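You operate a simulated robot arm through the tools that you are given. There is no shell and no other tool. Be economical: measure what you need, move in short steps, check, and stop when the job is done.

Carry out the task below with a simulated two-armed robot. There is one attempt and no reset: what you move stays moved.

TASK
On the top of the folding table, fold the blue cloth in half.

The check looks at the end state, three seconds after you hand in, the way a careful person would. Anything else that was tipped, shoved, dropped, spilled or broken makes it a failure. Flat cloth is picked up by pressing the open fingertips on it (5 to 10 N) and closing them slowly along it; thin cloth reads only 2 to 8 mm in the jaws.

THE ROBOT
Two 7-joint arms with two-finger parallel grippers on one trunk, on a base that drives. Base frame: it is fixed to the floor where the robot stands at the start and does not move with it; the origin is under the middle of the robot, x ahead of it, y to its left, z up. Readings come in mm, rad, newtons and seconds.
The left shoulder is at the start at [70, 134, 1026], the right one opposite. Places, roughly: top of the folding table [600, 200, 700]. Payload 1.57 kg a hand.
Tool frame (each hand has its own): the origin (TCP) lies between the finger pads and is the grasp point; the fingertips stand 30 mm ahead of it; z points along the fingers, y is the line along which they close. The gripper opens to 80 mm. The fingers are 17 mm wide and 12 mm thick; the gripper's body (40 by 82 mm) begins 80 mm behind the TCP.
Orientation is that of the tool frame in the base frame, as [roll, pitch, yaw] about the fixed x, y, z axes, in that order (R = Rz(yaw) Ry(pitch) Rx(roll)). With the fingers straight down and closing along the base's y, the tool's x points along the base's -x, its y along +y and its z along -z.

THE INTERFACE
- The arms move only by the tool nudge_tool. It takes "left_deltas", "right_deltas" or both (then of equal length, played together; a hand with none holds still); each is a list of rows, each a list of 3 entries, a list of its own where there are three numbers: the opening, from 0 (shut) to 1 (fully open), then the shift along the tool's x, y, z in mm, then the turn, a rotation vector about the tool's x, y, z in rad. In form: [[fingers, [tx, ty, tz], [wx, wy, wz]], ...]. A call has 1 to 20 rows; each row is the pose to reach, as a shift and turn from the pose commanded when the call began, along the tool's axes at that moment. A row lasts 0.2 s, in which the tool goes at most 50 mm and 0.15 rad; a call with a longer step from one row to the next is refused whole, and so is a gripper value outside its range. A pose out of reach is approached as far as the arm can. The call stops where the force on the tool passes 40 N (or 10 N more than at its start, if that is more) or the arm is blocked; 0.2 s more then pass. The fingers move at their own pace (about 153 mm/s each) and stop on an object; they squeeze with about 40 N. The grip force told is the motor's: it shows also when the fingers shut on nothing. Time passes only in rows, and 0.2 s behind the last, so rows that repeat a pose let the fingers close. The reply holds the time, the measured pose of the TCP, the force on the tool along the base axes, the opening and the grip force, in the units named above and with some noise.
- Cameras (640 x 400 px; columns grow to the right, rows downward): "scene" is now at [138.2, -3.5, 1239]; the picture's right is [-0.19, -0.98, 0.00], its down [-0.74, 0.14, -0.66] and it looks along [0.65, -0.12, -0.75] (base axes); focal length 258 px, centre (320, 200). "left" rides on the left gripper at [72, 7, -122] in its tool frame; the picture's right is [-0.09, 1.00, 0.00], its down [-0.84, -0.08, -0.54] and it looks along [-0.54, -0.05, 0.84] (tool axes); focal length 238 px, centre (320, 200). "right" rides on the right gripper at [72, -7, -122] in its tool frame; the picture's right is [0.09, 1.00, 0.00], its down [-0.84, 0.08, -0.54] and it looks along [-0.54, 0.05, 0.84] (tool axes); focal length 238 px, centre (320, 200). There is no depth. A picture from a camera that has moved, and an enlarged one, comes with that camera's place and axes in the base frame and with its lens. The place of the scene camera against the robot may be out by one fixed shift of up to 25 mm in any direction.
- snapshot(camera): a new picture of that camera. It takes no simulated time.
- slide_trunk(by): slides the trunk up (or, below 0, down) by that many mm; the arms and the scene camera ride with it, the base frame stays. It gives what a move gives, with no picture.
- base_move(legs): drives the robot by 1 to 6 legs, each [ahead, left, turn to the left] in mm, mm and rad, along the robot's own axes; the way and the turn of a leg run together, so that a leg with both is an arc; at most 1500 mm and 3.142 rad a leg. The arms and the cameras ride along, it lands a little off, and it stops where it bumps. It gives what a move gives.
- turn_head(pan, tilt): turns the head with the scene camera to pan (to the left, within 1.501 rad either way) and tilt (down, from -0.506 to 1.204), counted from straight ahead of the robot. It gives what a move gives.
- close_up(camera, box): a new picture of the part [left, top, right, bottom] of that camera's present view, enlarged. It takes no simulated time.
- finish_job(): hands the job in; it is judged then, once.

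Work in short steps. Places have to be worked out from the pictures, the camera data and where the tool is seen: move nearer, look again, correct. Check each grasp and each placing, and mend what went wrong. You have 120 turns and 100 pictures in all, those below and enlarged ones among them. Open the grippers and draw the arms clear of the work before you hand the job in, unless the task says otherwise; then end with one line.

The tools are called after "Emit:" by a JSON object that holds its "api" and its "payload". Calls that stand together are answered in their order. nudge_tool: Moves the arms, as the interface text tells. Its arguments: {"type":"object","properties":{"left_deltas":{"type":"array","items":{"type":"array"}},"right_deltas":{"type":"array","items":{"type":"array"}}},"required":[]} The other tools are called the same way: slide_trunk (by) slides the trunk up or down; base_move (legs) drives the base; turn_head (pan, tilt) turns the head that bears the scene camera; snapshot (camera) takes a picture; close_up (camera, box) takes an enlarged picture of a part of a camera's view; finish_job () hands the job in.

At the start:

```text
clock: 0.0
left_tool_pos: [410.5, 166.9, 911.7]
left_tcp_rot: [3.141, 0.001, 3.141]
left_wrist_force: [0.2, 0.2, -0.5]
left_finger_gap: 79.6
left_grasp_force: 0.0
right_tool_pos: [401.6, -206.7, 954.3]
right_tcp_rot: [3.141, 0.001, 3.14]
right_wrist_force: [0.4, 0.1, -0.3]
right_finger_gap: 79.9
right_grasp_force: 0.1
trunk travel left (down, up): [-600.0, 340.0]
robot x, y, heading: [-2.4, 4.0, -0.002]
head pan, tilt: [-0.187, 0.845]
```

scene: 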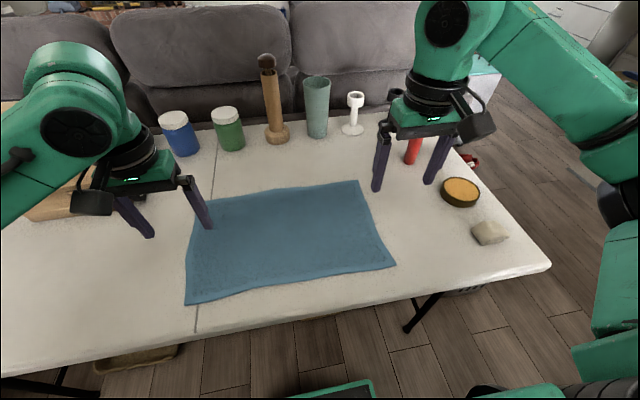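
right: 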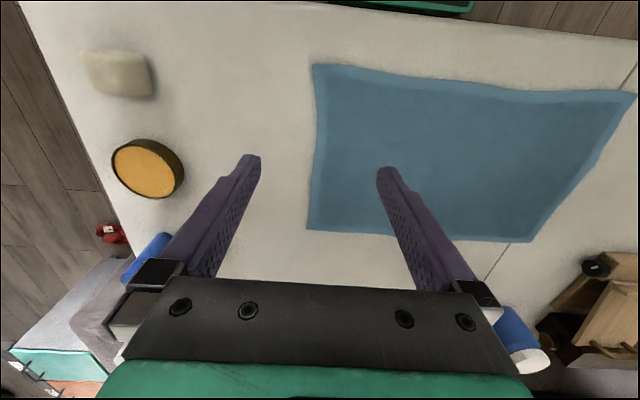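
left: 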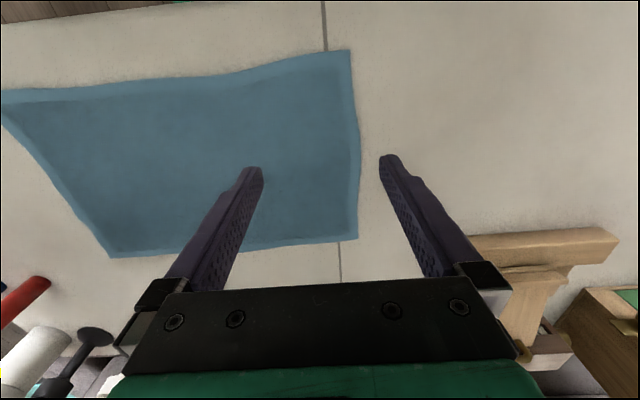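

The cloth spans about x 380–675, y −222 to 250. I plan to fold the near edge onto the far edge with both hands, which needs the base nearer, so I look down at the clearance first.

Emit:
{"api": "turn_head", "payload": {"pan": 0.0, "tilt": 1.2}}

Emit:
{"api": "snapshot", "payload": {"camera": "scene"}}

```text
clock: 0.8
left_tool_pos: [410.8, 166.5, 910.7]
left_tcp_rot: [3.142, -0.001, -3.142]
left_wrist_force: [0.3, 0.1, -0.2]
left_finger_gap: 80.3
left_grasp_force: 0.1
right_tool_pos: [403.0, -205.0, 955.7]
right_tcp_rot: [3.141, 0.002, -3.141]
right_wrist_force: [0.2, 0.5, -0.2]
right_finger_gap: 80.0
right_grasp_force: 0.0
trunk travel left (down, up): [-600.0, 340.0]
robot x, y, heading: [-1.8, -4.1, -0.001]
head pan, tilt: [0.0, 1.201]
```

```text
96 pictures are left
camera scene: at [117.1, 11.0, 1214.9], right [0.0, -1.0, 0.0], down [-0.93, 0.0, -0.36], along [0.36, 0.0, -0.93], focal length 258 px, centre (320, 200)
```

scene: 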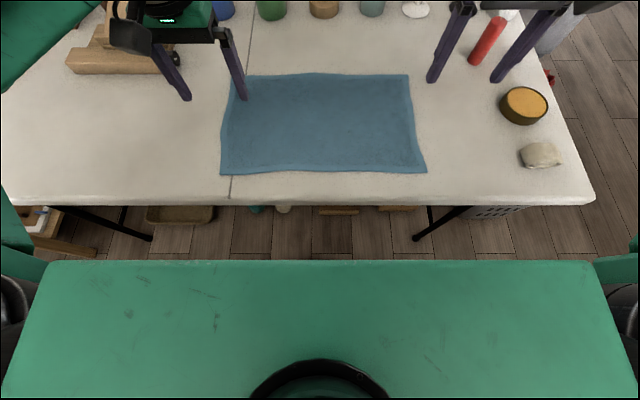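

The trunk plate and base have about 150 mm to the table edge, the floor ahead is clear and the table legs are far out to the sides. I drive 90 mm ahead.

Emit:
{"api": "base_move", "payload": {"legs": [[90, 0, 0]]}}

Emit:
{"api": "snapshot", "payload": {"camera": "scene"}}

```text
clock: 1.9
left_tool_pos: [501.5, 165.4, 911.2]
left_tcp_rot: [-3.141, 0.001, 3.139]
left_wrist_force: [0.4, 0.2, 0.5]
left_finger_gap: 79.7
left_grasp_force: 0.0
right_tool_pos: [492.3, -205.4, 955.4]
right_tcp_rot: [-3.141, 0.001, 3.14]
right_wrist_force: [0.1, 0.1, -0.2]
right_finger_gap: 79.9
right_grasp_force: 0.0
trunk travel left (down, up): [-600.0, 340.0]
robot x, y, heading: [90.6, -1.2, -0.005]
head pan, tilt: [0.0, 1.201]
```

```text
95 pictures are left
camera scene: at [207.7, 10.9, 1214.9], right [0.0, -1.0, 0.0], down [-0.93, 0.0, -0.36], along [0.36, 0.0, -0.93], focal length 258 px, centre (320, 200)
```

scene: 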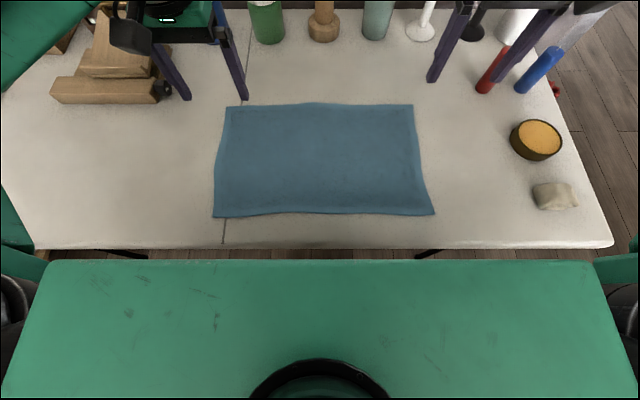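

Cloth now appears around x 372–668, y −230 to 245 (camera may be slightly biased). I turn both hands 90° so the fingers close along x, and bring them over the near corners at z≈780.

Emit:
{"api": "nudge_tool", "payload": {"left_deltas": [[1, [10, 3, 11], [0, 0, 0.131]], [1, [20, 7, 22], [0, 0, 0.262]], [1, [30, 10, 33], [0, 0, 0.393]], [1, [40, 13, 44], [0, 0, 0.524]], [1, [50, 17, 55], [0, 0, 0.654]], [1, [60, 20, 66], [0, 0, 0.785]], [1, [70, 23, 77], [0, 0, 0.916]], [1, [80, 27, 88], [0, 0, 1.047]], [1, [90, 30, 99], [0, 0, 1.178]], [1, [100, 33, 110], [0, 0, 1.309]], [1, [110, 37, 121], [0, 0, 1.44]], [1, [121, 40, 131], [0, 0, 1.571]], [1, [121, 40, 131], [0, 0, 1.571]]], "right_deltas": [[1, [9, 0, 15], [0, 0, -0.131]], [1, [18, 0, 30], [0, 0, -0.262]], [1, [28, 0, 44], [0, 0, -0.393]], [1, [37, 0, 58], [0, 0, -0.524]], [1, [46, 0, 73], [0, 0, -0.654]], [1, [56, 0, 88], [0, 0, -0.785]], [1, [65, 0, 102], [0, 0, -0.916]], [1, [75, 0, 117], [0, 0, -1.047]], [1, [84, 0, 131], [0, 0, -1.178]], [1, [93, 0, 146], [0, 0, -1.309]], [1, [103, 0, 160], [0, 0, -1.44]], [1, [112, 0, 175], [0, 0, -1.571]], [1, [112, 0, 175], [0, 0, -1.571]]]}}

Emit:
{"api": "snapshot", "payload": {"camera": "left"}}

Emit:
{"api": "snapshot", "payload": {"camera": "right"}}

Emit:
{"api": "snapshot", "payload": {"camera": "scene"}}

```text
clock: 4.3
left_tool_pos: [436.0, 215.6, 775.3]
left_tcp_rot: [3.132, -0.007, 1.781]
left_wrist_force: [-0.3, -0.6, 0.6]
left_finger_gap: 80.3
left_grasp_force: 0.0
left hand out of reach, approached as far as the arm can: row 7, 8, 9, 10, 11
right_tool_pos: [336.2, -74.3, 773.5]
right_tcp_rot: [-3.08, 0.148, -1.705]
right_wrist_force: [4.3, 14.9, 68.7]
right_finger_gap: 74.7
right_grasp_force: 0.1
right hand out of reach, approached as far as the arm can: row 6, 7, 8, 9, 10, 11
trunk travel left (down, up): [-600.0, 340.0]
robot x, y, heading: [89.5, 0.2, -0.003]
head pan, tilt: [0.0, 1.201]
stopped in row 11 (right hand): the force on the tool passed its limit (the readings are from after the stop); the commanded pose is now the measured one
```

```text
94 pictures are left
camera left: at [427.1, 285.9, 897.8], right [0.99, 0.12, 0.01], down [0.1, -0.84, 0.53], along [0.07, -0.53, -0.85], focal length 238 px, centre (320, 200)
```

left: 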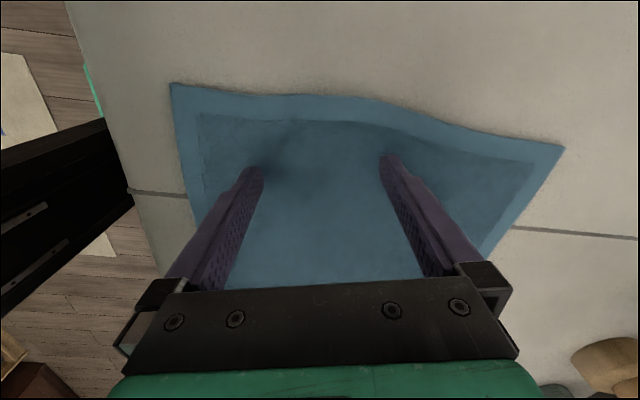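

```text
93 pictures are left
camera right: at [323.7, -163.5, 884.4], right [-1.0, 0.05, -0.08], down [-0.01, 0.76, 0.65], along [0.09, 0.65, -0.75], focal length 238 px, centre (320, 200)
```

right: 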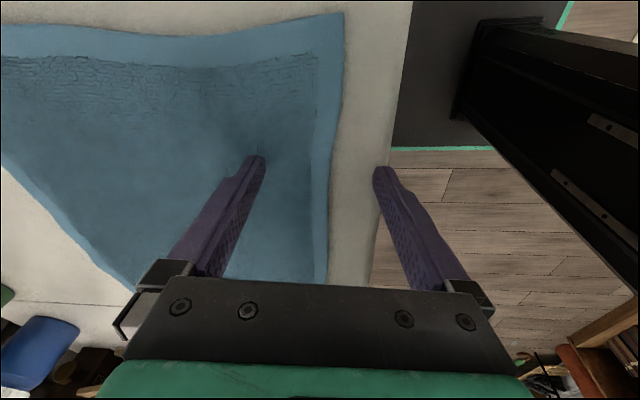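

```text
92 pictures are left
camera scene: at [205.6, 9.3, 1216.2], right [0.0, -1.0, 0.0], down [-0.93, 0.0, -0.36], along [0.36, 0.0, -0.93], focal length 258 px, centre (320, 200)
```

scene: 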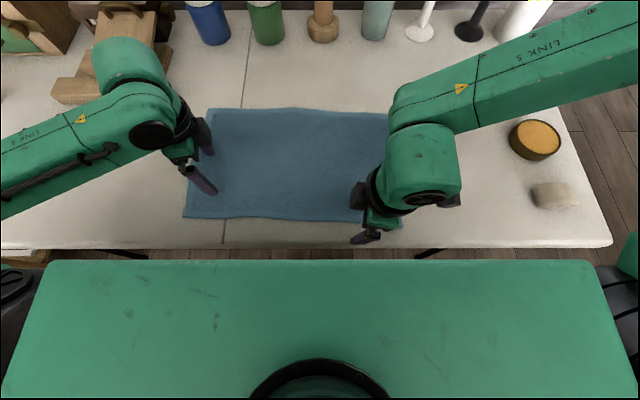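

The right hand could not follow and was pushed off course, dragging the cloth about 55 mm to the left. I lift both hands straight up and reassess.

Emit:
{"api": "nudge_tool", "payload": {"left_deltas": [[1, [0, 0, -25], [0, 0, 0]], [1, [0, 0, -50], [0, 0, 0]], [1, [0, 0, -75], [0, 0, 0]], [1, [0, 0, -100], [0, 0, 0]]], "right_deltas": [[1, [0, 0, -25], [0, 0, 0]], [1, [0, 0, -50], [0, 0, 0]], [1, [0, 0, -75], [0, 0, 0]], [1, [0, 0, -100], [0, 0, 0]]]}}

Emit:
{"api": "snapshot", "payload": {"camera": "scene"}}

```text
clock: 4.7
left_tool_pos: [436.7, 215.0, 783.8]
left_tcp_rot: [3.128, -0.009, 1.783]
left_wrist_force: [0.1, -0.2, -0.1]
left_finger_gap: 80.1
left_grasp_force: 0.0
right_tool_pos: [335.2, -74.4, 773.8]
right_tcp_rot: [-3.076, 0.147, -1.709]
right_wrist_force: [1.6, -0.8, 50.3]
right_finger_gap: 75.1
right_grasp_force: 0.0
right hand out of reach, approached as far as the arm can: row 1
trunk travel left (down, up): [-600.0, 340.0]
robot x, y, heading: [95.0, -2.6, 0.002]
head pan, tilt: [0.0, 1.201]
stopped in row 1 (right hand): the force on the tool passed its limit (the readings are from after the stop); the commanded pose is now the measured one
```

```text
91 pictures are left
camera scene: at [204.6, 8.9, 1215.1], right [0.0, -1.0, 0.0], down [-0.93, 0.0, -0.36], along [0.36, 0.0, -0.93], focal length 258 px, centre (320, 200)
```

scene: 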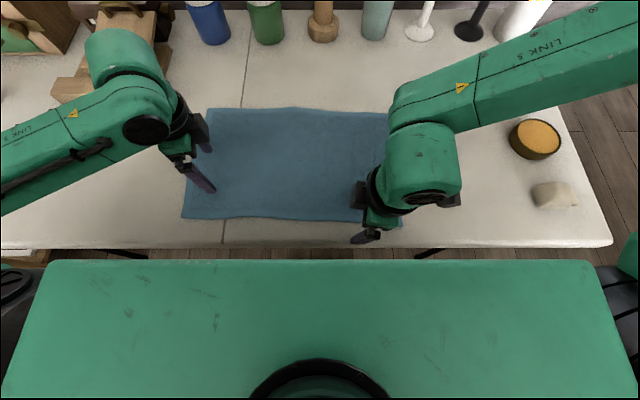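

Triangulating the start pictures gives the cloth surface at z≈738, not 690, so the right fingers are pressing the table. I raise the trunk to lift both hands off.

Emit:
{"api": "slide_trunk", "payload": {"by": 100}}

Emit:
{"api": "snapshot", "payload": {"camera": "scene"}}

```text
clock: 6.0
left_tool_pos: [438.1, 216.2, 882.5]
left_tcp_rot: [3.133, -0.006, 1.785]
left_wrist_force: [0.2, -1.0, -1.4]
left_finger_gap: 80.1
left_grasp_force: 0.1
right_tool_pos: [337.0, -75.1, 871.0]
right_tcp_rot: [-3.081, 0.137, -1.707]
right_wrist_force: [-0.2, -0.9, 0.0]
right_finger_gap: 80.1
right_grasp_force: 0.0
trunk travel left (down, up): [-700.0, 240.0]
robot x, y, heading: [92.9, 3.5, 0.001]
head pan, tilt: [0.0, 1.201]
```

```text
90 pictures are left
camera scene: at [208.1, 11.0, 1314.8], right [0.0, -1.0, 0.0], down [-0.93, 0.0, -0.36], along [0.36, 0.0, -0.93], focal length 258 px, centre (320, 200)
```

scene: 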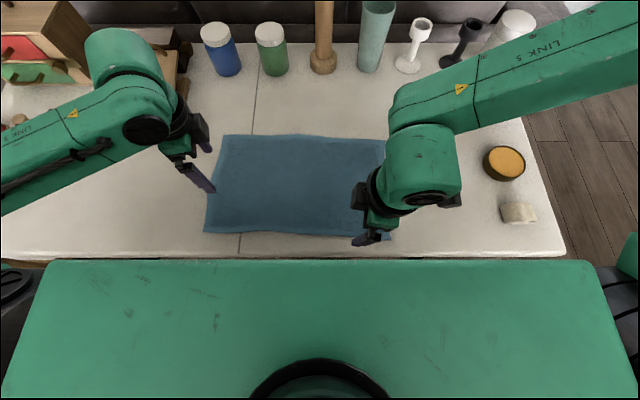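

I return both hands toward the default yaw (well clear above the table) and then recentre the robot on the shifted cloth (now about y −162 to 263).

Emit:
{"api": "nudge_tool", "payload": {"left_deltas": [[1, [0, 0, 0], [0, 0, -0.136]], [1, [0, 0, 0], [0, 0, -0.272]], [1, [0, 0, 0], [0, 0, -0.408]], [1, [0, 0, 0], [0, 0, -0.544]], [1, [0, 0, 0], [0, 0, -0.68]], [1, [0, 0, 0], [0, 0, -0.816]], [1, [0, 0, 0], [0, 0, -0.952]], [1, [0, 0, 0], [0, 0, -1.088]], [1, [0, 0, 0], [0, 0, -1.224]], [1, [0, 0, 0], [0, 0, -1.36]], [1, [0, 0, 0], [0, 0, -1.36]]], "right_deltas": [[1, [4, 0, 0], [0, 0, 0.143]], [1, [9, 0, 0], [0, 0, 0.286]], [1, [13, 0, 0], [0, 0, 0.429]], [1, [18, 0, 0], [0, 0, 0.572]], [1, [22, 0, 0], [0, 0, 0.715]], [1, [27, 0, 0], [0, 0, 0.858]], [1, [31, 0, 0], [0, 0, 1.001]], [1, [36, 0, 0], [0, 0, 1.144]], [1, [40, 0, 0], [0, 0, 1.287]], [1, [45, 0, 0], [0, 0, 1.435]], [1, [45, 0, 0], [0, 0, 1.435]]]}}

Emit:
{"api": "base_move", "payload": {"legs": [[-40, 45, 0]]}}

Emit:
{"api": "snapshot", "payload": {"camera": "scene"}}

```text
clock: 8.4
left_tool_pos: [437.7, 215.8, 883.0]
left_tcp_rot: [3.131, 0.008, -3.138]
left_wrist_force: [0.6, 0.1, -0.6]
left_finger_gap: 79.8
left_grasp_force: 0.1
right_tool_pos: [331.3, -119.5, 864.8]
right_tcp_rot: [3.012, 0.078, 3.13]
right_wrist_force: [0.2, -0.1, -0.6]
right_finger_gap: 80.1
right_grasp_force: 0.1
trunk travel left (down, up): [-700.0, 240.0]
robot x, y, heading: [93.0, -0.6, -0.001]
head pan, tilt: [0.0, 1.201]
```

```text
clock: 9.4
left_tool_pos: [398.1, 260.8, 882.4]
left_tcp_rot: [3.133, 0.006, -3.139]
left_wrist_force: [-0.8, 0.8, 0.3]
left_finger_gap: 80.1
left_grasp_force: 0.0
right_tool_pos: [293.4, -76.0, 864.6]
right_tcp_rot: [3.012, 0.078, 3.133]
right_wrist_force: [0.2, 0.2, -0.3]
right_finger_gap: 79.8
right_grasp_force: 0.1
trunk travel left (down, up): [-700.0, 240.0]
robot x, y, heading: [51.9, 44.2, 0.0]
head pan, tilt: [0.0, 1.201]
```

```text
89 pictures are left
camera scene: at [169.4, 54.5, 1314.8], right [0.0, -1.0, 0.0], down [-0.93, 0.0, -0.36], along [0.36, 0.0, -0.93], focal length 258 px, centre (320, 200)
```

scene: 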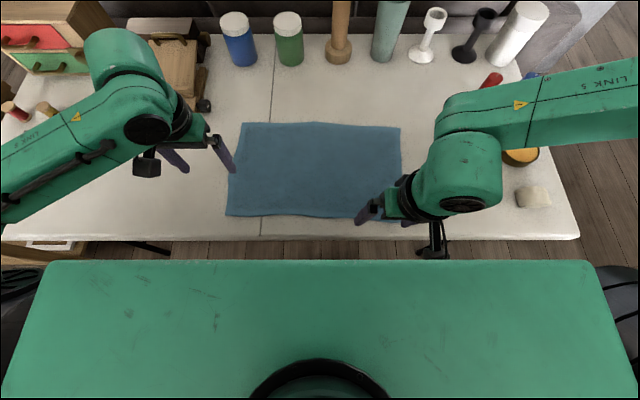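

Now I straighten the right hand near (390,−100,880), while testing the left hand turning the other way (camera inward) in the air.

Emit:
{"api": "nudge_tool", "payload": {"left_deltas": [[1, [0, 0, 0], [0, 0, -0.131]], [1, [0, 0, 0], [0, 0, -0.262]], [1, [0, 0, 0], [0, 0, -0.393]], [1, [0, 0, 0], [0, 0, -0.524]], [1, [0, 0, 0], [0, 0, -0.654]], [1, [0, 0, 0], [0, 0, -0.785]], [1, [0, 0, 0], [0, 0, -0.916]], [1, [0, 0, 0], [0, 0, -1.047]], [1, [0, 0, 0], [0, 0, -1.178]], [1, [0, 0, 0], [0, 0, -1.309]], [1, [0, 0, 0], [0, 0, -1.44]], [1, [0, 0, 0], [0, 0, -1.571]], [1, [0, 0, 0], [0, 0, -1.571]]], "right_deltas": [[1, [-25, -10, -5], [0.065, 0.039, 0]], [1, [-50, -20, -10], [0.13, 0.078, 0]], [1, [-75, -25, -15], [0.13, 0.078, 0]], [1, [-95, -25, -15], [0.13, 0.078, 0]], [1, [-95, -25, -15], [0.13, 0.078, 0]], [1, [-95, -25, -15], [0.13, 0.078, 0]], [1, [-95, -25, -15], [0.13, 0.078, 0]], [1, [-95, -25, -15], [0.13, 0.078, 0]], [1, [-95, -25, -15], [0.13, 0.078, 0]], [1, [-95, -25, -15], [0.13, 0.078, 0]], [1, [-95, -25, -15], [0.13, 0.078, 0]], [1, [-95, -25, -15], [0.13, 0.078, 0]], [1, [-95, -25, -15], [0.13, 0.078, 0]]]}}

```text
clock: 12.2
left_tool_pos: [397.5, 262.2, 882.8]
left_tcp_rot: [-3.134, 0.01, -1.568]
left_wrist_force: [-0.4, -0.3, 1.3]
left_finger_gap: 79.9
left_grasp_force: 0.1
right_tool_pos: [387.7, -101.2, 884.7]
right_tcp_rot: [-3.139, 0.0, 3.138]
right_wrist_force: [0.0, 0.4, 1.0]
right_finger_gap: 80.0
right_grasp_force: 0.0
trunk travel left (down, up): [-700.0, 240.0]
robot x, y, heading: [54.1, 43.5, -0.002]
head pan, tilt: [0.0, 1.201]
```

The left turned inward without any reach trouble; I turn the right the mirrored way and move the left in to x≈365, y≈225.

Emit:
{"api": "nudge_tool", "payload": {"left_deltas": [[1, [10, -8, 0], [0, 0, 0]], [1, [20, -16, 0], [0, 0, 0]], [1, [35, -32, 0], [0, 0, 0]], [1, [35, -32, 0], [0, 0, 0]], [1, [35, -32, 0], [0, 0, 0]], [1, [35, -32, 0], [0, 0, 0]], [1, [35, -32, 0], [0, 0, 0]], [1, [35, -32, 0], [0, 0, 0]], [1, [35, -32, 0], [0, 0, 0]], [1, [35, -32, 0], [0, 0, 0]], [1, [35, -32, 0], [0, 0, 0]], [1, [35, -32, 0], [0, 0, 0]], [1, [35, -32, 0], [0, 0, 0]]], "right_deltas": [[1, [0, 0, 0], [0, 0, 0.131]], [1, [0, 0, 0], [0, 0, 0.262]], [1, [0, 0, 0], [0, 0, 0.393]], [1, [0, 0, 0], [0, 0, 0.524]], [1, [0, 0, 0], [0, 0, 0.654]], [1, [0, 0, 0], [0, 0, 0.785]], [1, [0, 0, 0], [0, 0, 0.916]], [1, [0, 0, 0], [0, 0, 1.047]], [1, [0, 0, 0], [0, 0, 1.178]], [1, [0, 0, 0], [0, 0, 1.309]], [1, [0, 0, 0], [0, 0, 1.44]], [1, [0, 0, 0], [0, 0, 1.571]], [1, [0, 0, 0], [0, 0, 1.571]]]}}

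Emit:
{"api": "snapshot", "payload": {"camera": "left"}}

Emit:
{"api": "snapshot", "payload": {"camera": "right"}}

Emit:
{"api": "snapshot", "payload": {"camera": "scene"}}

```text
clock: 15.0
left_tool_pos: [430.6, 227.3, 883.1]
left_tcp_rot: [-3.133, 0.01, -1.569]
left_wrist_force: [0.1, -0.5, 0.5]
left_finger_gap: 79.9
left_grasp_force: 0.1
right_tool_pos: [386.1, -101.8, 883.2]
right_tcp_rot: [3.141, 0.002, 1.565]
right_wrist_force: [-0.1, 0.4, 0.0]
right_finger_gap: 79.9
right_grasp_force: 0.1
trunk travel left (down, up): [-700.0, 240.0]
robot x, y, heading: [49.3, 47.9, -0.006]
head pan, tilt: [0.0, 1.201]
```

```text
88 pictures are left
camera left: at [423.9, 154.2, 1003.9], right [-1.0, 0.09, -0.01], down [0.07, 0.83, 0.55], along [0.06, 0.55, -0.84], focal length 238 px, centre (320, 200)
```

left: 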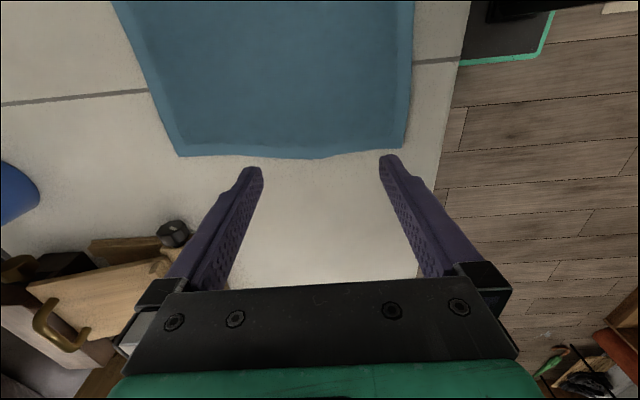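

```text
87 pictures are left
camera right: at [380.8, -30.5, 1006.4], right [1.0, 0.09, 0.0], down [0.07, -0.84, 0.54], along [0.05, -0.54, -0.84], focal length 238 px, centre (320, 200)
```

right: 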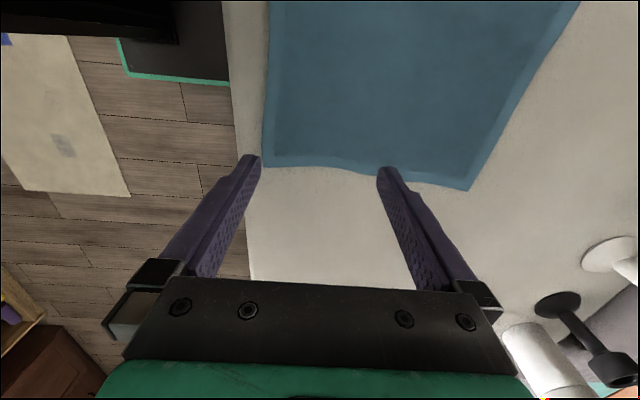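

```text
86 pictures are left
camera scene: at [168.5, 55.7, 1314.9], right [0.0, -1.0, 0.0], down [-0.93, 0.0, -0.36], along [0.36, 0.0, -0.93], focal length 258 px, centre (320, 200)
```

scene: 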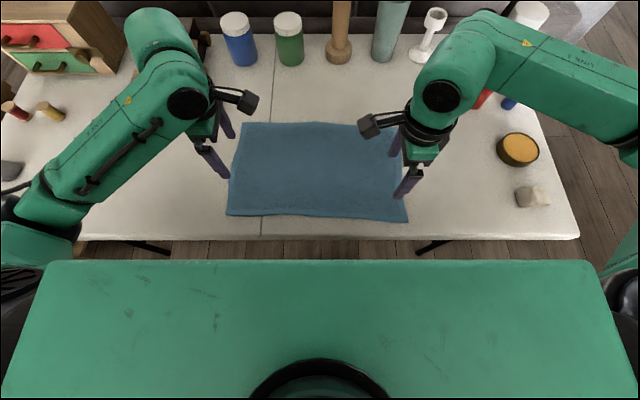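

Corners at z≈738: NL (335,265), FL (604,252), NR (324,−158), FR (591,−170). I move above the near edge, ~25 mm in from the corners, with fingers at 50 mm, tips ~25 mm above the cloth.

Emit:
{"api": "nudge_tool", "payload": {"left_deltas": [[0.62, [-5, 20, 0], [0, 0, 0]], [0.62, [-9, 40, 15], [0, 0, 0]], [0.62, [-13, 60, 35], [0, 0, 0]], [0.62, [-13, 60, 60], [0, 0, 0]], [0.62, [-13, 60, 85], [0, 0, 0]], [0.62, [-13, 60, 85], [0, 0, 0]]], "right_deltas": [[0.62, [-11, -8, 0], [0, 0, 0]], [0.62, [-22, -16, 15], [0, 0, 0]], [0.62, [-33, -24, 35], [0, 0, 0]], [0.62, [-33, -24, 60], [0, 0, 0]], [0.62, [-33, -24, 85], [0, 0, 0]], [0.62, [-33, -24, 85], [0, 0, 0]]]}}

Emit:
{"api": "snapshot", "payload": {"camera": "left"}}

Emit:
{"api": "snapshot", "payload": {"camera": "right"}}

```text
clock: 16.4
left_tool_pos: [371.3, 239.9, 798.3]
left_tcp_rot: [-3.134, 0.011, -1.569]
left_wrist_force: [0.4, -0.1, 0.9]
left_finger_gap: 49.5
left_grasp_force: 0.1
left hand out of reach, approached as far as the arm can: row 3
right_tool_pos: [362.1, -135.6, 797.5]
right_tcp_rot: [3.141, 0.0, 1.564]
right_wrist_force: [0.8, -0.3, -0.9]
right_finger_gap: 49.7
right_grasp_force: 0.0
trunk travel left (down, up): [-700.0, 240.0]
robot x, y, heading: [50.9, 43.6, -0.005]
head pan, tilt: [0.0, 1.201]
```

```text
85 pictures are left
camera left: at [364.4, 167.5, 918.4], right [-1.0, 0.09, -0.01], down [0.07, 0.83, 0.55], along [0.06, 0.55, -0.84], focal length 238 px, centre (320, 200)
```

left: 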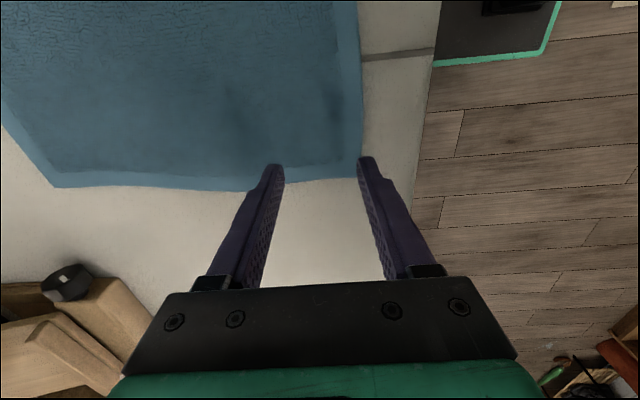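

```text
84 pictures are left
camera right: at [356.1, -64.3, 921.1], right [1.0, 0.09, 0.0], down [0.07, -0.84, 0.54], along [0.05, -0.54, -0.84], focal length 238 px, centre (320, 200)
```

right: 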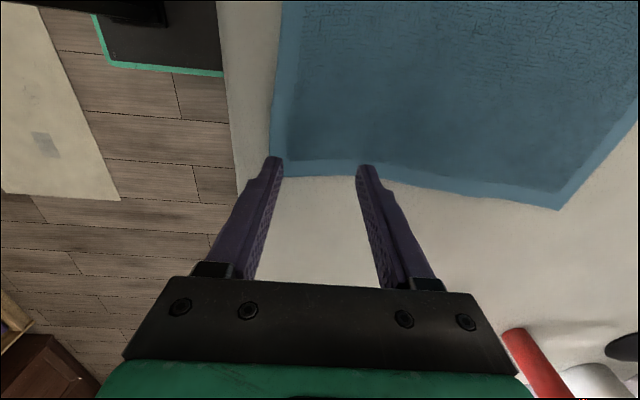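

Alignment matches; I nudge both 4–5 mm inward in x and descend to just above the cloth.

Emit:
{"api": "nudge_tool", "payload": {"left_deltas": [[0.62, [0, -5, 8], [0, 0, 0]], [0.62, [0, -5, 16], [0, 0, 0]], [0.62, [0, -5, 26], [0, 0, 0]], [0.62, [0, -5, 26], [0, 0, 0]]], "right_deltas": [[0.62, [0, 4, 8], [0, 0, 0]], [0.62, [0, 4, 16], [0, 0, 0]], [0.62, [0, 4, 26], [0, 0, 0]], [0.62, [0, 4, 26], [0, 0, 0]]]}}

```text
clock: 17.4
left_tool_pos: [376.5, 241.5, 772.8]
left_tcp_rot: [-3.129, 0.01, -1.569]
left_wrist_force: [0.1, 0.1, 14.1]
left_finger_gap: 49.3
left_grasp_force: 0.1
right_tool_pos: [365.8, -135.6, 774.4]
right_tcp_rot: [3.139, -0.001, 1.568]
right_wrist_force: [1.3, 0.1, 5.1]
right_finger_gap: 49.2
right_grasp_force: 0.1
trunk travel left (down, up): [-700.0, 240.0]
robot x, y, heading: [49.8, 43.2, -0.003]
head pan, tilt: [0.0, 1.201]
```

Both are in contact (left 14 N, right 5 N). I ease the left slightly and close slowly along the cloth.

Emit:
{"api": "nudge_tool", "payload": {"left_deltas": [[0.62, [0, 0, -1], [0, 0, 0]], [0.58, [0, 0, -1], [0, 0, 0]], [0.54, [0, 0, -1], [0, 0, 0]], [0.5, [0, 0, -1], [0, 0, 0]], [0.46, [0, 0, -1], [0, 0, 0]], [0.42, [0, 0, -1], [0, 0, 0]], [0.38, [0, 0, -1], [0, 0, 0]], [0.34, [0, 0, -1], [0, 0, 0]], [0.3, [0, 0, -1], [0, 0, 0]], [0.26, [0, 0, -1], [0, 0, 0]], [0.22, [0, 0, -1], [0, 0, 0]], [0.18, [0, 0, -1], [0, 0, 0]], [0.14, [0, 0, -1], [0, 0, 0]], [0.1, [0, 0, -1], [0, 0, 0]], [0.06, [0, 0, -1], [0, 0, 0]], [0.03, [0, 0, -1], [0, 0, 0]], [0, [0, 0, -1], [0, 0, 0]], [0, [0, 0, -1], [0, 0, 0]]], "right_deltas": [[0.62, [0, 0, 0.5], [0, 0, 0]], [0.58, [0, 0, 0.5], [0, 0, 0]], [0.54, [0, 0, 0.5], [0, 0, 0]], [0.5, [0, 0, 0.5], [0, 0, 0]], [0.46, [0, 0, 0.5], [0, 0, 0]], [0.42, [0, 0, 0.5], [0, 0, 0]], [0.38, [0, 0, 0.5], [0, 0, 0]], [0.34, [0, 0, 0.5], [0, 0, 0]], [0.3, [0, 0, 0.5], [0, 0, 0]], [0.26, [0, 0, 0.5], [0, 0, 0]], [0.22, [0, 0, 0.5], [0, 0, 0]], [0.18, [0, 0, 0.5], [0, 0, 0]], [0.14, [0, 0, 0.5], [0, 0, 0]], [0.1, [0, 0, 0.5], [0, 0, 0]], [0.06, [0, 0, 0.5], [0, 0, 0]], [0.03, [0, 0, 0.5], [0, 0, 0]], [0, [0, 0, 0.5], [0, 0, 0]], [0, [0, 0, 0.5], [0, 0, 0]]]}}

Emit:
{"api": "snapshot", "payload": {"camera": "left"}}

Emit:
{"api": "snapshot", "payload": {"camera": "right"}}

```text
clock: 21.2
left_tool_pos: [375.5, 240.3, 773.4]
left_tcp_rot: [-3.131, 0.008, -1.569]
left_wrist_force: [0.5, -0.7, 8.9]
left_finger_gap: 4.7
left_grasp_force: 25.3
right_tool_pos: [364.9, -136.2, 773.5]
right_tcp_rot: [3.139, 0.002, 1.569]
right_wrist_force: [-0.3, 1.0, 9.9]
right_finger_gap: 5.1
right_grasp_force: 25.6
trunk travel left (down, up): [-700.0, 240.0]
robot x, y, heading: [54.5, 45.3, -0.001]
head pan, tilt: [0.0, 1.201]
```

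```text
83 pictures are left
camera left: at [368.2, 167.4, 894.1], right [-1.0, 0.09, -0.01], down [0.07, 0.83, 0.55], along [0.06, 0.55, -0.84], focal length 238 px, centre (320, 200)
```

left: 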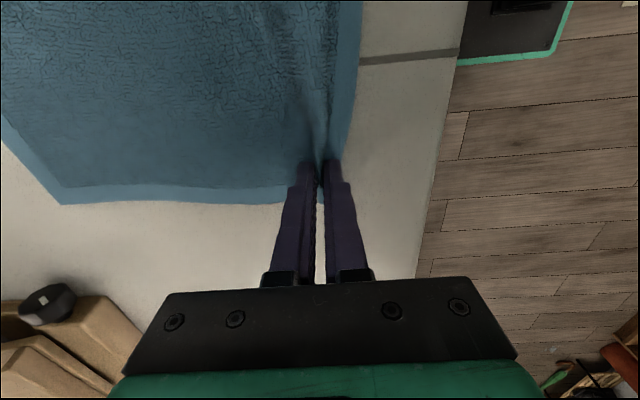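

```text
82 pictures are left
camera right: at [358.8, -63.9, 895.8], right [1.0, 0.09, 0.0], down [0.07, -0.84, 0.54], along [0.05, -0.54, -0.84], focal length 238 px, centre (320, 200)
```

right: 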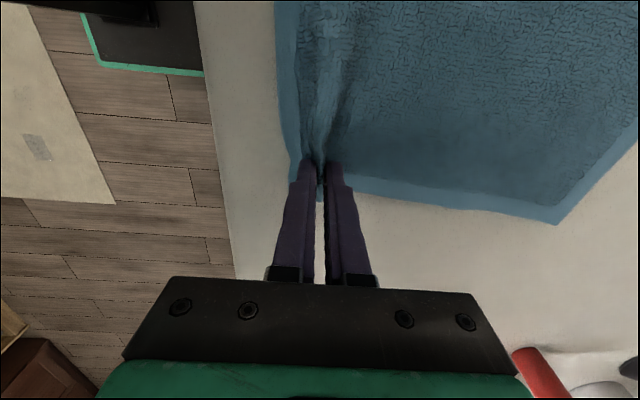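

Both corners are gripped (≈5 mm of cloth). I lift and start the fold arc, first half only, tilting the fingers gently forward, then check.

Emit:
{"api": "nudge_tool", "payload": {"left_deltas": [[0, [0, -1, -10], [0, 0, 0]], [0, [1, -2.5, -20], [0, 0, 0]], [0, [2, -10, -40], [0, 0, 0]], [0, [3, -20, -57], [0.06, 0, 0]], [0, [4, -33, -72], [0.13, 0, 0]], [0, [5, -50, -82], [0.2, 0, 0]], [0, [6, -69, -89], [0.27, 0, 0]], [0, [7, -89, -90], [0.34, 0, 0]]], "right_deltas": [[0, [0, 1, -10], [0, 0, 0]], [0, [-1, 2.5, -20], [0, 0, 0]], [0, [-2, 10, -40], [0, 0, 0]], [0, [-3, 20, -57], [-0.06, 0, 0]], [0, [-4, 33, -72], [-0.13, 0, 0]], [0, [-5, 50, -82], [-0.2, 0, 0]], [0, [-6, 69, -89], [-0.27, 0, 0]], [0, [-7, 89, -90], [-0.34, 0, 0]]]}}

Emit:
{"api": "snapshot", "payload": {"camera": "scene"}}

Emit:
{"api": "snapshot", "payload": {"camera": "right"}}

```text
clock: 23.0
left_tool_pos: [465.1, 231.7, 862.1]
left_tcp_rot: [-2.792, 0.009, -1.566]
left_wrist_force: [1.2, -0.1, -1.5]
left_finger_gap: 4.7
left_grasp_force: 25.2
right_tool_pos: [455.3, -142.7, 862.9]
right_tcp_rot: [2.801, 0.002, 1.566]
right_wrist_force: [0.0, 0.8, -0.1]
right_finger_gap: 4.6
right_grasp_force: 25.1
trunk travel left (down, up): [-700.0, 240.0]
robot x, y, heading: [49.5, 48.0, -0.006]
head pan, tilt: [0.0, 1.201]
```

```text
81 pictures are left
camera scene: at [169.3, 55.4, 1314.8], right [0.0, -1.0, 0.0], down [-0.93, 0.0, -0.36], along [0.36, 0.0, -0.93], focal length 258 px, centre (320, 200)
```

scene: 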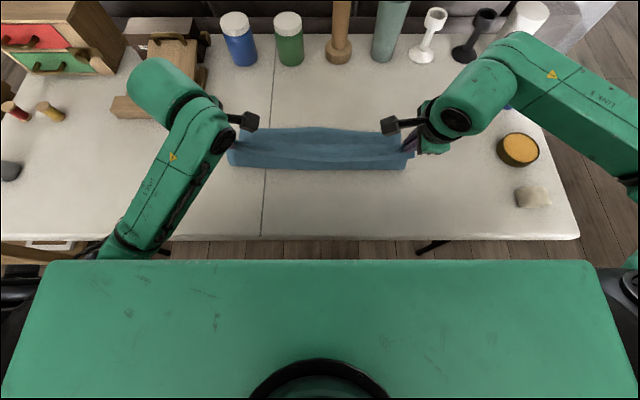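

```text
80 pictures are left
camera right: at [409.8, -70.9, 975.4], right [0.94, 0.09, 0.33], down [-0.11, -0.84, 0.54], along [0.33, -0.54, -0.77], focal length 238 px, centre (320, 200)
```

right: 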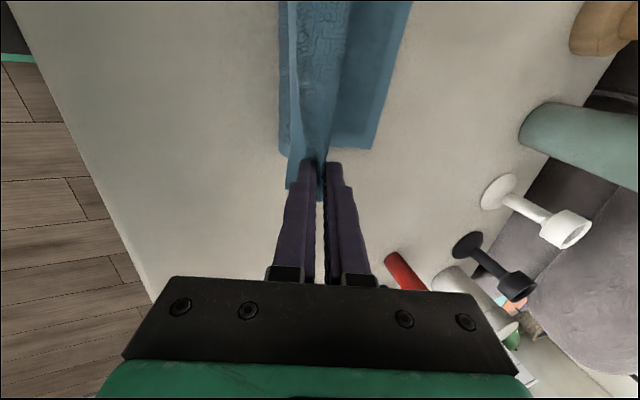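

The fold is forming cleanly. I carry on with the second half of the arc, ending with tips ~14 mm above the table near the far edge.

Emit:
{"api": "nudge_tool", "payload": {"left_deltas": [[0, [1, -18, 9], [0.07, 0, 0]], [0, [2, -33.4, 22.4], [0.14, 0, 0]], [0, [3, -45.5, 39.4], [0.21, 0, 0]], [0, [4, -54, 57.3], [0.28, 0, 0]], [0, [5, -58.1, 75.7], [0.34, 0, 0]], [0, [6, -59.1, 94], [0.36, 0, 0]], [0, [6, -57.2, 108.2], [0.36, 0, 0]], [0, [6, -57.2, 108.2], [0.36, 0, 0]]], "right_deltas": [[0, [-1, 18, 9], [-0.07, 0, 0]], [0, [-2, 33.4, 22.4], [-0.14, 0, 0]], [0, [-3, 45.5, 39.4], [-0.21, 0, 0]], [0, [-4, 54, 57.3], [-0.28, 0, 0]], [0, [-5, 58.1, 75.7], [-0.34, 0, 0]], [0, [-6, 59.1, 94], [-0.36, 0, 0]], [0, [-6, 57.2, 108.2], [-0.36, 0, 0]], [0, [-6, 57.2, 108.2], [-0.36, 0, 0]]]}}

Emit:
{"api": "snapshot", "payload": {"camera": "scene"}}

Emit:
{"api": "snapshot", "payload": {"camera": "right"}}

Emit:
{"api": "snapshot", "payload": {"camera": "left"}}

```text
clock: 24.8
left_tool_pos: [555.6, 229.2, 779.8]
left_tcp_rot: [-2.433, 0.008, -1.569]
left_wrist_force: [-0.2, -1.2, 0.2]
left_finger_gap: 4.4
left_grasp_force: 25.5
right_tool_pos: [545.7, -149.1, 780.6]
right_tcp_rot: [2.439, 0.003, 1.568]
right_wrist_force: [-0.3, -0.2, 3.0]
right_finger_gap: 4.5
right_grasp_force: 25.0
trunk travel left (down, up): [-700.0, 240.0]
robot x, y, heading: [51.7, 43.9, 0.0]
head pan, tilt: [0.0, 1.201]
```

```text
79 pictures are left
camera scene: at [167.8, 55.9, 1315.0], right [0.0, -1.0, 0.0], down [-0.93, 0.0, -0.36], along [0.36, 0.0, -0.93], focal length 258 px, centre (320, 200)
```

scene: 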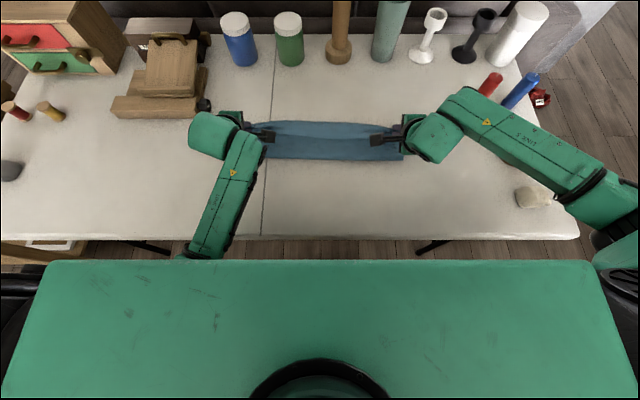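

```text
78 pictures are left
camera right: at [462.5, -76.7, 869.8], right [0.76, 0.09, 0.64], down [-0.29, -0.84, 0.46], along [0.58, -0.54, -0.61], focal length 238 px, centre (320, 200)
```

right: 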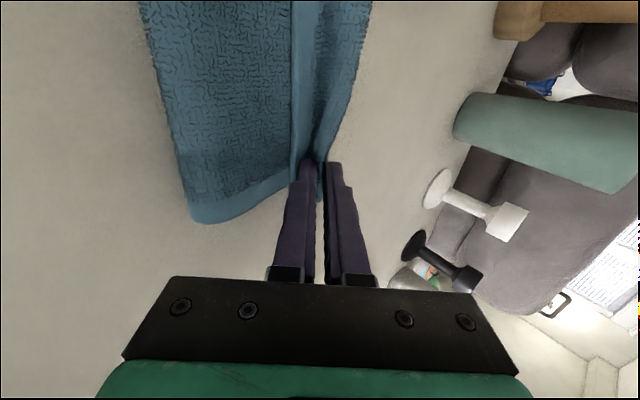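

```text
77 pictures are left
camera left: at [471.6, 155.0, 867.8], right [-0.76, 0.1, -0.65], down [-0.3, 0.83, 0.47], along [0.58, 0.55, -0.6], focal length 238 px, centre (320, 200)
```

left: 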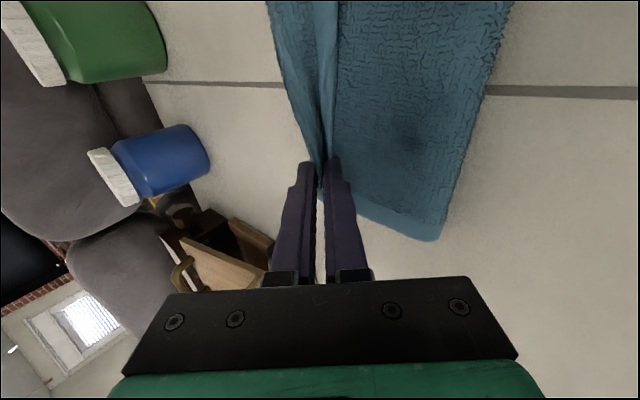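

I take a closer look at how the hem sits around the jaws.

Emit:
{"api": "close_up", "payload": {"camera": "right", "box": [140, 0, 440, 240]}}

Emit:
{"api": "close_up", "payload": {"camera": "left", "box": [220, 0, 520, 240]}}

Emit:
{"api": "close_up", "payload": {"camera": "scene", "box": [220, 90, 440, 190]}}

```text
1.67 times, centred on (290, 120) of right
camera zoom: at [462.5, -76.7, 869.8], right [0.76, 0.09, 0.64], down [-0.29, -0.84, 0.46], along [0.58, -0.54, -0.61], focal length 397 px, centre (370, 333)
```

zoom: 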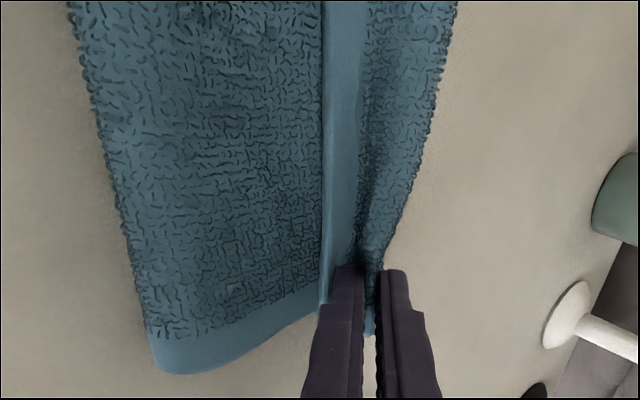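

```text
1.67 times, centred on (370, 120) of left
camera zoom: at [471.6, 155.0, 867.8], right [-0.76, 0.1, -0.65], down [-0.3, 0.83, 0.47], along [0.58, 0.55, -0.6], focal length 397 px, centre (237, 333)
```

zoom: 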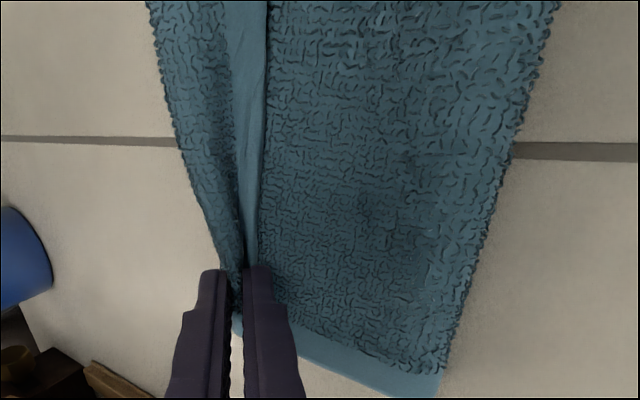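

```text
2.91 times, centred on (330, 140) of scene
camera zoom: at [167.8, 55.9, 1315.0], right [0.0, -1.0, 0.0], down [-0.93, 0.0, -0.36], along [0.36, 0.0, -0.93], focal length 752 px, centre (291, 374)
```

zoom: 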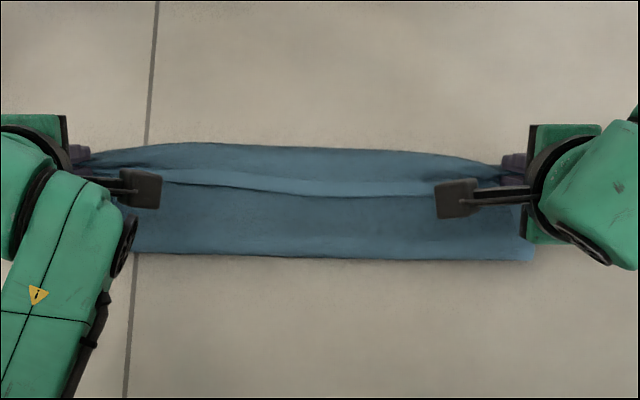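

The gripped hem (~25 mm strip) has flipped back toward the robot, because I grabbed a ridge well inside the edge. I'll reverse the arc, lay the cloth flat again and regrasp right at the edge.

Emit:
{"api": "nudge_tool", "payload": {"left_deltas": [[0, [-2, -12.3, -30.2], [-0.02, 0, 0]], [0, [-4, -13.3, -68.6], [-0.15, 0, 0]], [0, [-6, 1.7, -106.7], [-0.29, 0, 0]], [0, [-8, 31.4, -133.5], [-0.43, 0, 0]], [0, [-10, 69.8, -143.7], [-0.57, 0, 0]], [0, [-12, 108, -134], [-0.7, 0, 0]], [0, [-12, 128.6, -125.2], [-0.7, 0, 0]], [0, [-12, 140.4, -122.1], [-0.7, 0, 0]], [0, [-12, 146.5, -119.4], [-0.7, 0, 0]], [0, [-12, 146.5, -119.4], [-0.7, 0, 0]]], "right_deltas": [[0, [2, 12.3, -30.2], [0.02, 0, 0]], [0, [4, 13.3, -68.6], [0.15, 0, 0]], [0, [6, -1.7, -106.7], [0.29, 0, 0]], [0, [8, -31.4, -133.5], [0.43, 0, 0]], [0, [10, -69.8, -143.7], [0.57, 0, 0]], [0, [12, -108, -134], [0.7, 0, 0]], [0, [12, -128.6, -125.2], [0.7, 0, 0]], [0, [12, -140.4, -122.1], [0.7, 0, 0]], [0, [12, -146.5, -119.4], [0.7, 0, 0]], [0, [12, -146.5, -119.4], [0.7, 0, 0]]]}}

Emit:
{"api": "snapshot", "payload": {"camera": "left"}}

Emit:
{"api": "snapshot", "payload": {"camera": "scene"}}

```text
clock: 25.9
left_tool_pos: [434.6, 286.3, 853.4]
left_tcp_rot: [-2.91, 0.184, -1.578]
left_wrist_force: [-0.2, -29.4, 0.1]
left_finger_gap: 5.0
left_grasp_force: 24.2
left hand out of reach, approached as far as the arm can: row 5
right_tool_pos: [420.9, -125.9, 856.9]
right_tcp_rot: [2.92, -0.032, 1.588]
right_wrist_force: [0.5, 28.7, -0.8]
right_finger_gap: 4.4
right_grasp_force: 25.4
trunk travel left (down, up): [-700.0, 240.0]
robot x, y, heading: [51.1, 45.1, -0.007]
head pan, tilt: [0.0, 1.201]
stopped in row 5 (right hand): the force on the tool passed its limit (the readings are from after the stop); the commanded pose is now the measured one
```

```text
73 pictures are left
camera left: at [400.2, 194.0, 955.2], right [-0.97, 0.14, -0.21], down [-0.04, 0.72, 0.69], along [0.25, 0.68, -0.69], focal length 238 px, centre (320, 200)
```

left: 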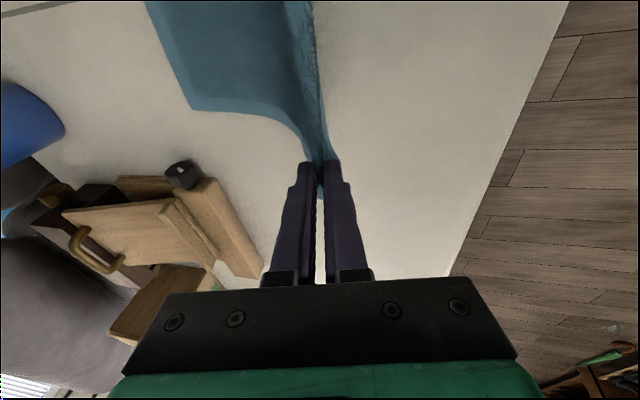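

```text
72 pictures are left
camera scene: at [168.6, 57.2, 1314.9], right [0.0, -1.0, 0.0], down [-0.93, 0.0, -0.36], along [0.36, 0.0, -0.93], focal length 258 px, centre (320, 200)
```

scene: 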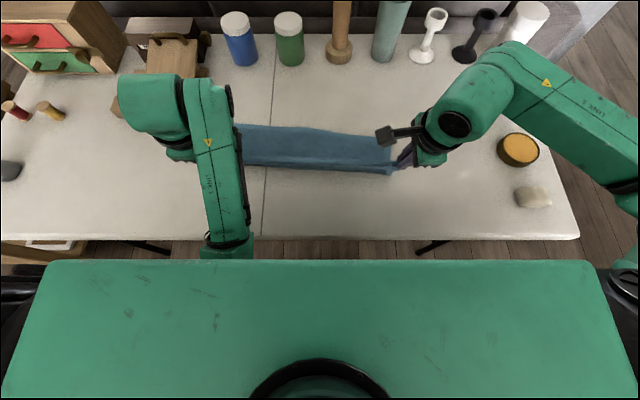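

The left arm drifted outward (elbow near a limit) and stretched the cloth (~28 N). I bring the left hand back inward and level it.

Emit:
{"api": "nudge_tool", "payload": {"left_deltas": [[0, [12, 0, -2], [0, 0.04, 0]], [0, [25, 0, -4], [-0.04, 0.09, 0]], [0, [37, 0, -6], [-0.08, 0.14, 0]], [0, [47, 0, -8], [-0.12, 0.18, 0]], [0, [47, 0, -8], [-0.12, 0.18, 0]]]}}

Emit:
{"api": "snapshot", "payload": {"camera": "scene"}}

```text
clock: 26.3
left_tool_pos: [433.9, 291.4, 853.2]
left_tcp_rot: [-2.918, 0.203, -1.595]
left_wrist_force: [-2.2, -29.2, 1.1]
left_finger_gap: 4.2
left_grasp_force: 25.1
right_tool_pos: [420.5, -123.4, 857.5]
right_tcp_rot: [2.915, -0.045, 1.598]
right_wrist_force: [1.3, 30.2, -0.9]
right_finger_gap: 4.2
right_grasp_force: 25.0
trunk travel left (down, up): [-700.0, 240.0]
robot x, y, heading: [51.2, 47.5, -0.002]
head pan, tilt: [0.0, 1.201]
stopped in row 2 (right hand): the force on the tool passed its limit (the readings are from after the stop); the commanded pose is now the measured one
```

```text
71 pictures are left
camera scene: at [168.2, 56.1, 1314.9], right [0.0, -1.0, 0.0], down [-0.93, 0.0, -0.36], along [0.36, 0.0, -0.93], focal length 258 px, centre (320, 200)
```

scene: 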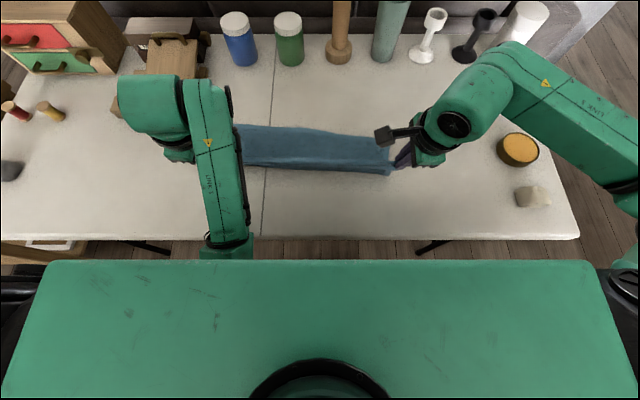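

Tension persists; I let the right hand follow 25 mm leftward to relieve it while the left goes slightly forward, back where it had good reach.

Emit:
{"api": "nudge_tool", "payload": {"right_deltas": [[0, [8, 0, 0], [0, 0, 0]], [0, [16, 5, 0], [0, 0, 0]], [0, [24, 10, 0], [0, 0, 0]], [0, [30, 15, 0], [0, 0, 0]]], "left_deltas": [[0, [0, 0, 0], [0, 0, 0]], [0, [5, -10, 0], [0, 0, 0]], [0, [10, -20, 0], [0, 0.05, 0]], [0, [15, -30, 0], [0, 0.1, 0]]]}}

```text
clock: 27.3
left_tool_pos: [457.1, 309.9, 854.9]
left_tcp_rot: [-2.944, 0.219, -1.597]
left_wrist_force: [-1.0, -21.4, 0.4]
left_finger_gap: 4.4
left_grasp_force: 25.0
right_tool_pos: [434.9, -95.3, 861.8]
right_tcp_rot: [2.918, -0.034, 1.588]
right_wrist_force: [1.0, 20.3, -0.4]
right_finger_gap: 4.2
right_grasp_force: 24.9
trunk travel left (down, up): [-700.0, 240.0]
robot x, y, heading: [52.5, 46.6, -0.004]
head pan, tilt: [0.0, 1.201]
```

The left arm keeps creeping outward; I release the left corner so the arm can be re-posed without pulling.

Emit:
{"api": "nudge_tool", "payload": {"left_deltas": [[0.3, [0, 0, 0], [0, 0, 0]], [0.6, [0, 0, 0], [0, 0, 0]], [0.6, [0, 0, 0], [0, 0, 0]]]}}

Emit:
{"api": "snapshot", "payload": {"camera": "scene"}}

Emit:
{"api": "snapshot", "payload": {"camera": "left"}}

```text
clock: 28.1
left_tool_pos: [457.9, 310.2, 858.3]
left_tcp_rot: [-2.933, 0.219, -1.59]
left_wrist_force: [0.6, -0.6, -0.2]
left_finger_gap: 48.1
left_grasp_force: 0.0
right_tool_pos: [435.5, -96.3, 862.7]
right_tcp_rot: [2.918, -0.033, 1.587]
right_wrist_force: [0.6, 0.0, 0.1]
right_finger_gap: 4.4
right_grasp_force: 25.2
trunk travel left (down, up): [-700.0, 240.0]
robot x, y, heading: [53.1, 46.0, 0.002]
head pan, tilt: [0.0, 1.201]
```

```text
70 pictures are left
camera scene: at [168.4, 55.5, 1314.9], right [0.0, -1.0, 0.0], down [-0.93, 0.0, -0.36], along [0.36, 0.0, -0.93], focal length 258 px, centre (320, 200)
```

scene: 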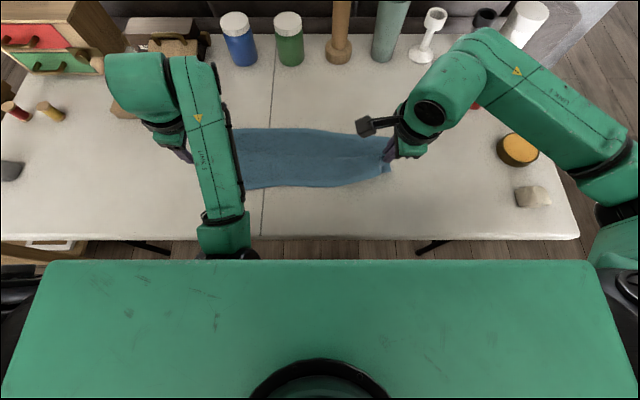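

```text
69 pictures are left
camera left: at [425.3, 215.5, 958.0], right [-0.97, 0.15, -0.18], down [-0.02, 0.7, 0.72], along [0.23, 0.7, -0.68], focal length 238 px, centre (320, 200)
```

left: 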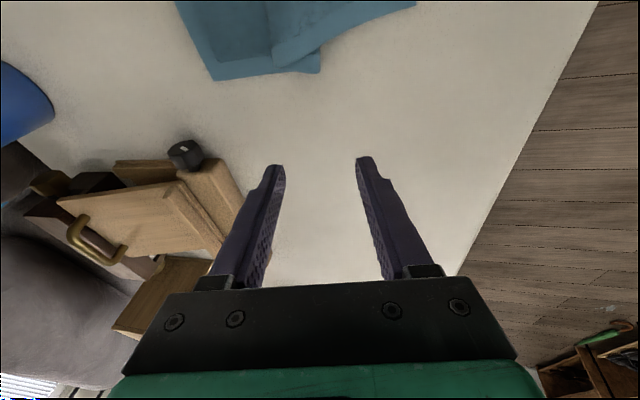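

The left fingers are clear. Right hand now lays its corner back toward (350,−140) while the left rises.

Emit:
{"api": "nudge_tool", "payload": {"right_deltas": [[0, [-8, -19.5, -4.4], [0.05, 0, 0]], [0, [-18, -45, -5], [0.1, 0, 0]], [0, [-28, -71.8, 9.3], [0.15, 0, 0]], [0, [-38, -89, 31], [0.2, 0, 0]], [0, [-45, -99.3, 49.2], [0.22, 0, 0]], [0, [-45, -103.5, 58.6], [0.22, 0, 0]], [0, [-45, -103.5, 58.6], [0.22, 0, 0]]], "left_deltas": [[0.6, [0, 0, -15], [0, 0, 0]], [0.6, [0, 0, -30], [0, 0, 0]], [0.6, [0, 0, -45], [0, 0, 0]], [0.6, [0, -15, -60], [0, 0, 0]], [0.6, [0, -30, -60], [0, 0, 0]], [0.6, [0, -45, -60], [0, 0, 0]], [0.6, [0, -45, -60], [0, 0, 0]]]}}

Emit:
{"api": "snapshot", "payload": {"camera": "scene"}}

Emit:
{"api": "snapshot", "payload": {"camera": "right"}}

```text
clock: 28.5
left_tool_pos: [453.7, 332.5, 872.1]
left_tcp_rot: [-2.937, 0.289, -1.574]
left_wrist_force: [-0.3, -0.2, 0.1]
left_finger_gap: 48.0
left_grasp_force: 0.0
right_tool_pos: [421.1, -103.1, 861.9]
right_tcp_rot: [2.952, -0.034, 1.591]
right_wrist_force: [0.8, -0.4, -0.6]
right_finger_gap: 4.6
right_grasp_force: 24.9
trunk travel left (down, up): [-700.0, 240.0]
robot x, y, heading: [52.5, 47.9, 0.0]
head pan, tilt: [0.0, 1.201]
stopped in row 1 (left hand): the arm was blocked; the commanded pose is now the measured one
```

```text
68 pictures are left
camera scene: at [167.7, 55.4, 1315.0], right [0.0, -1.0, 0.0], down [-0.93, 0.0, -0.36], along [0.36, 0.0, -0.93], focal length 258 px, centre (320, 200)
```

scene: 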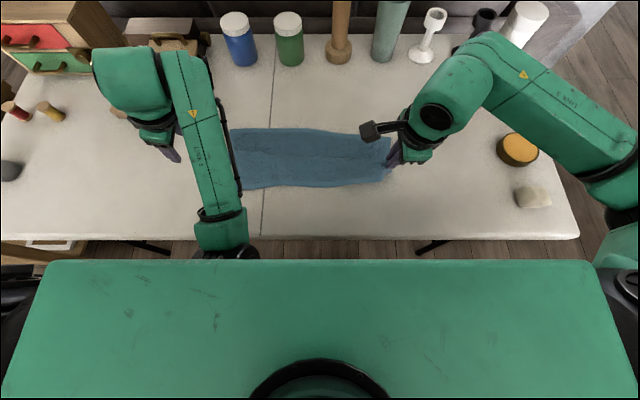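

```text
67 pictures are left
camera right: at [390.3, -36.3, 983.9], right [0.98, 0.1, 0.19], down [-0.01, -0.85, 0.52], along [0.22, -0.51, -0.83], focal length 238 px, centre (320, 200)
```

right: 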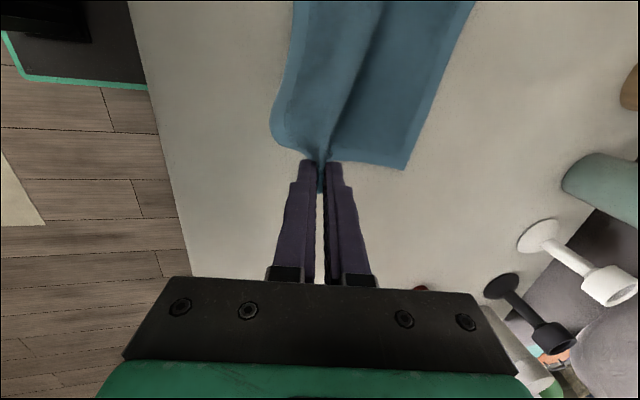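

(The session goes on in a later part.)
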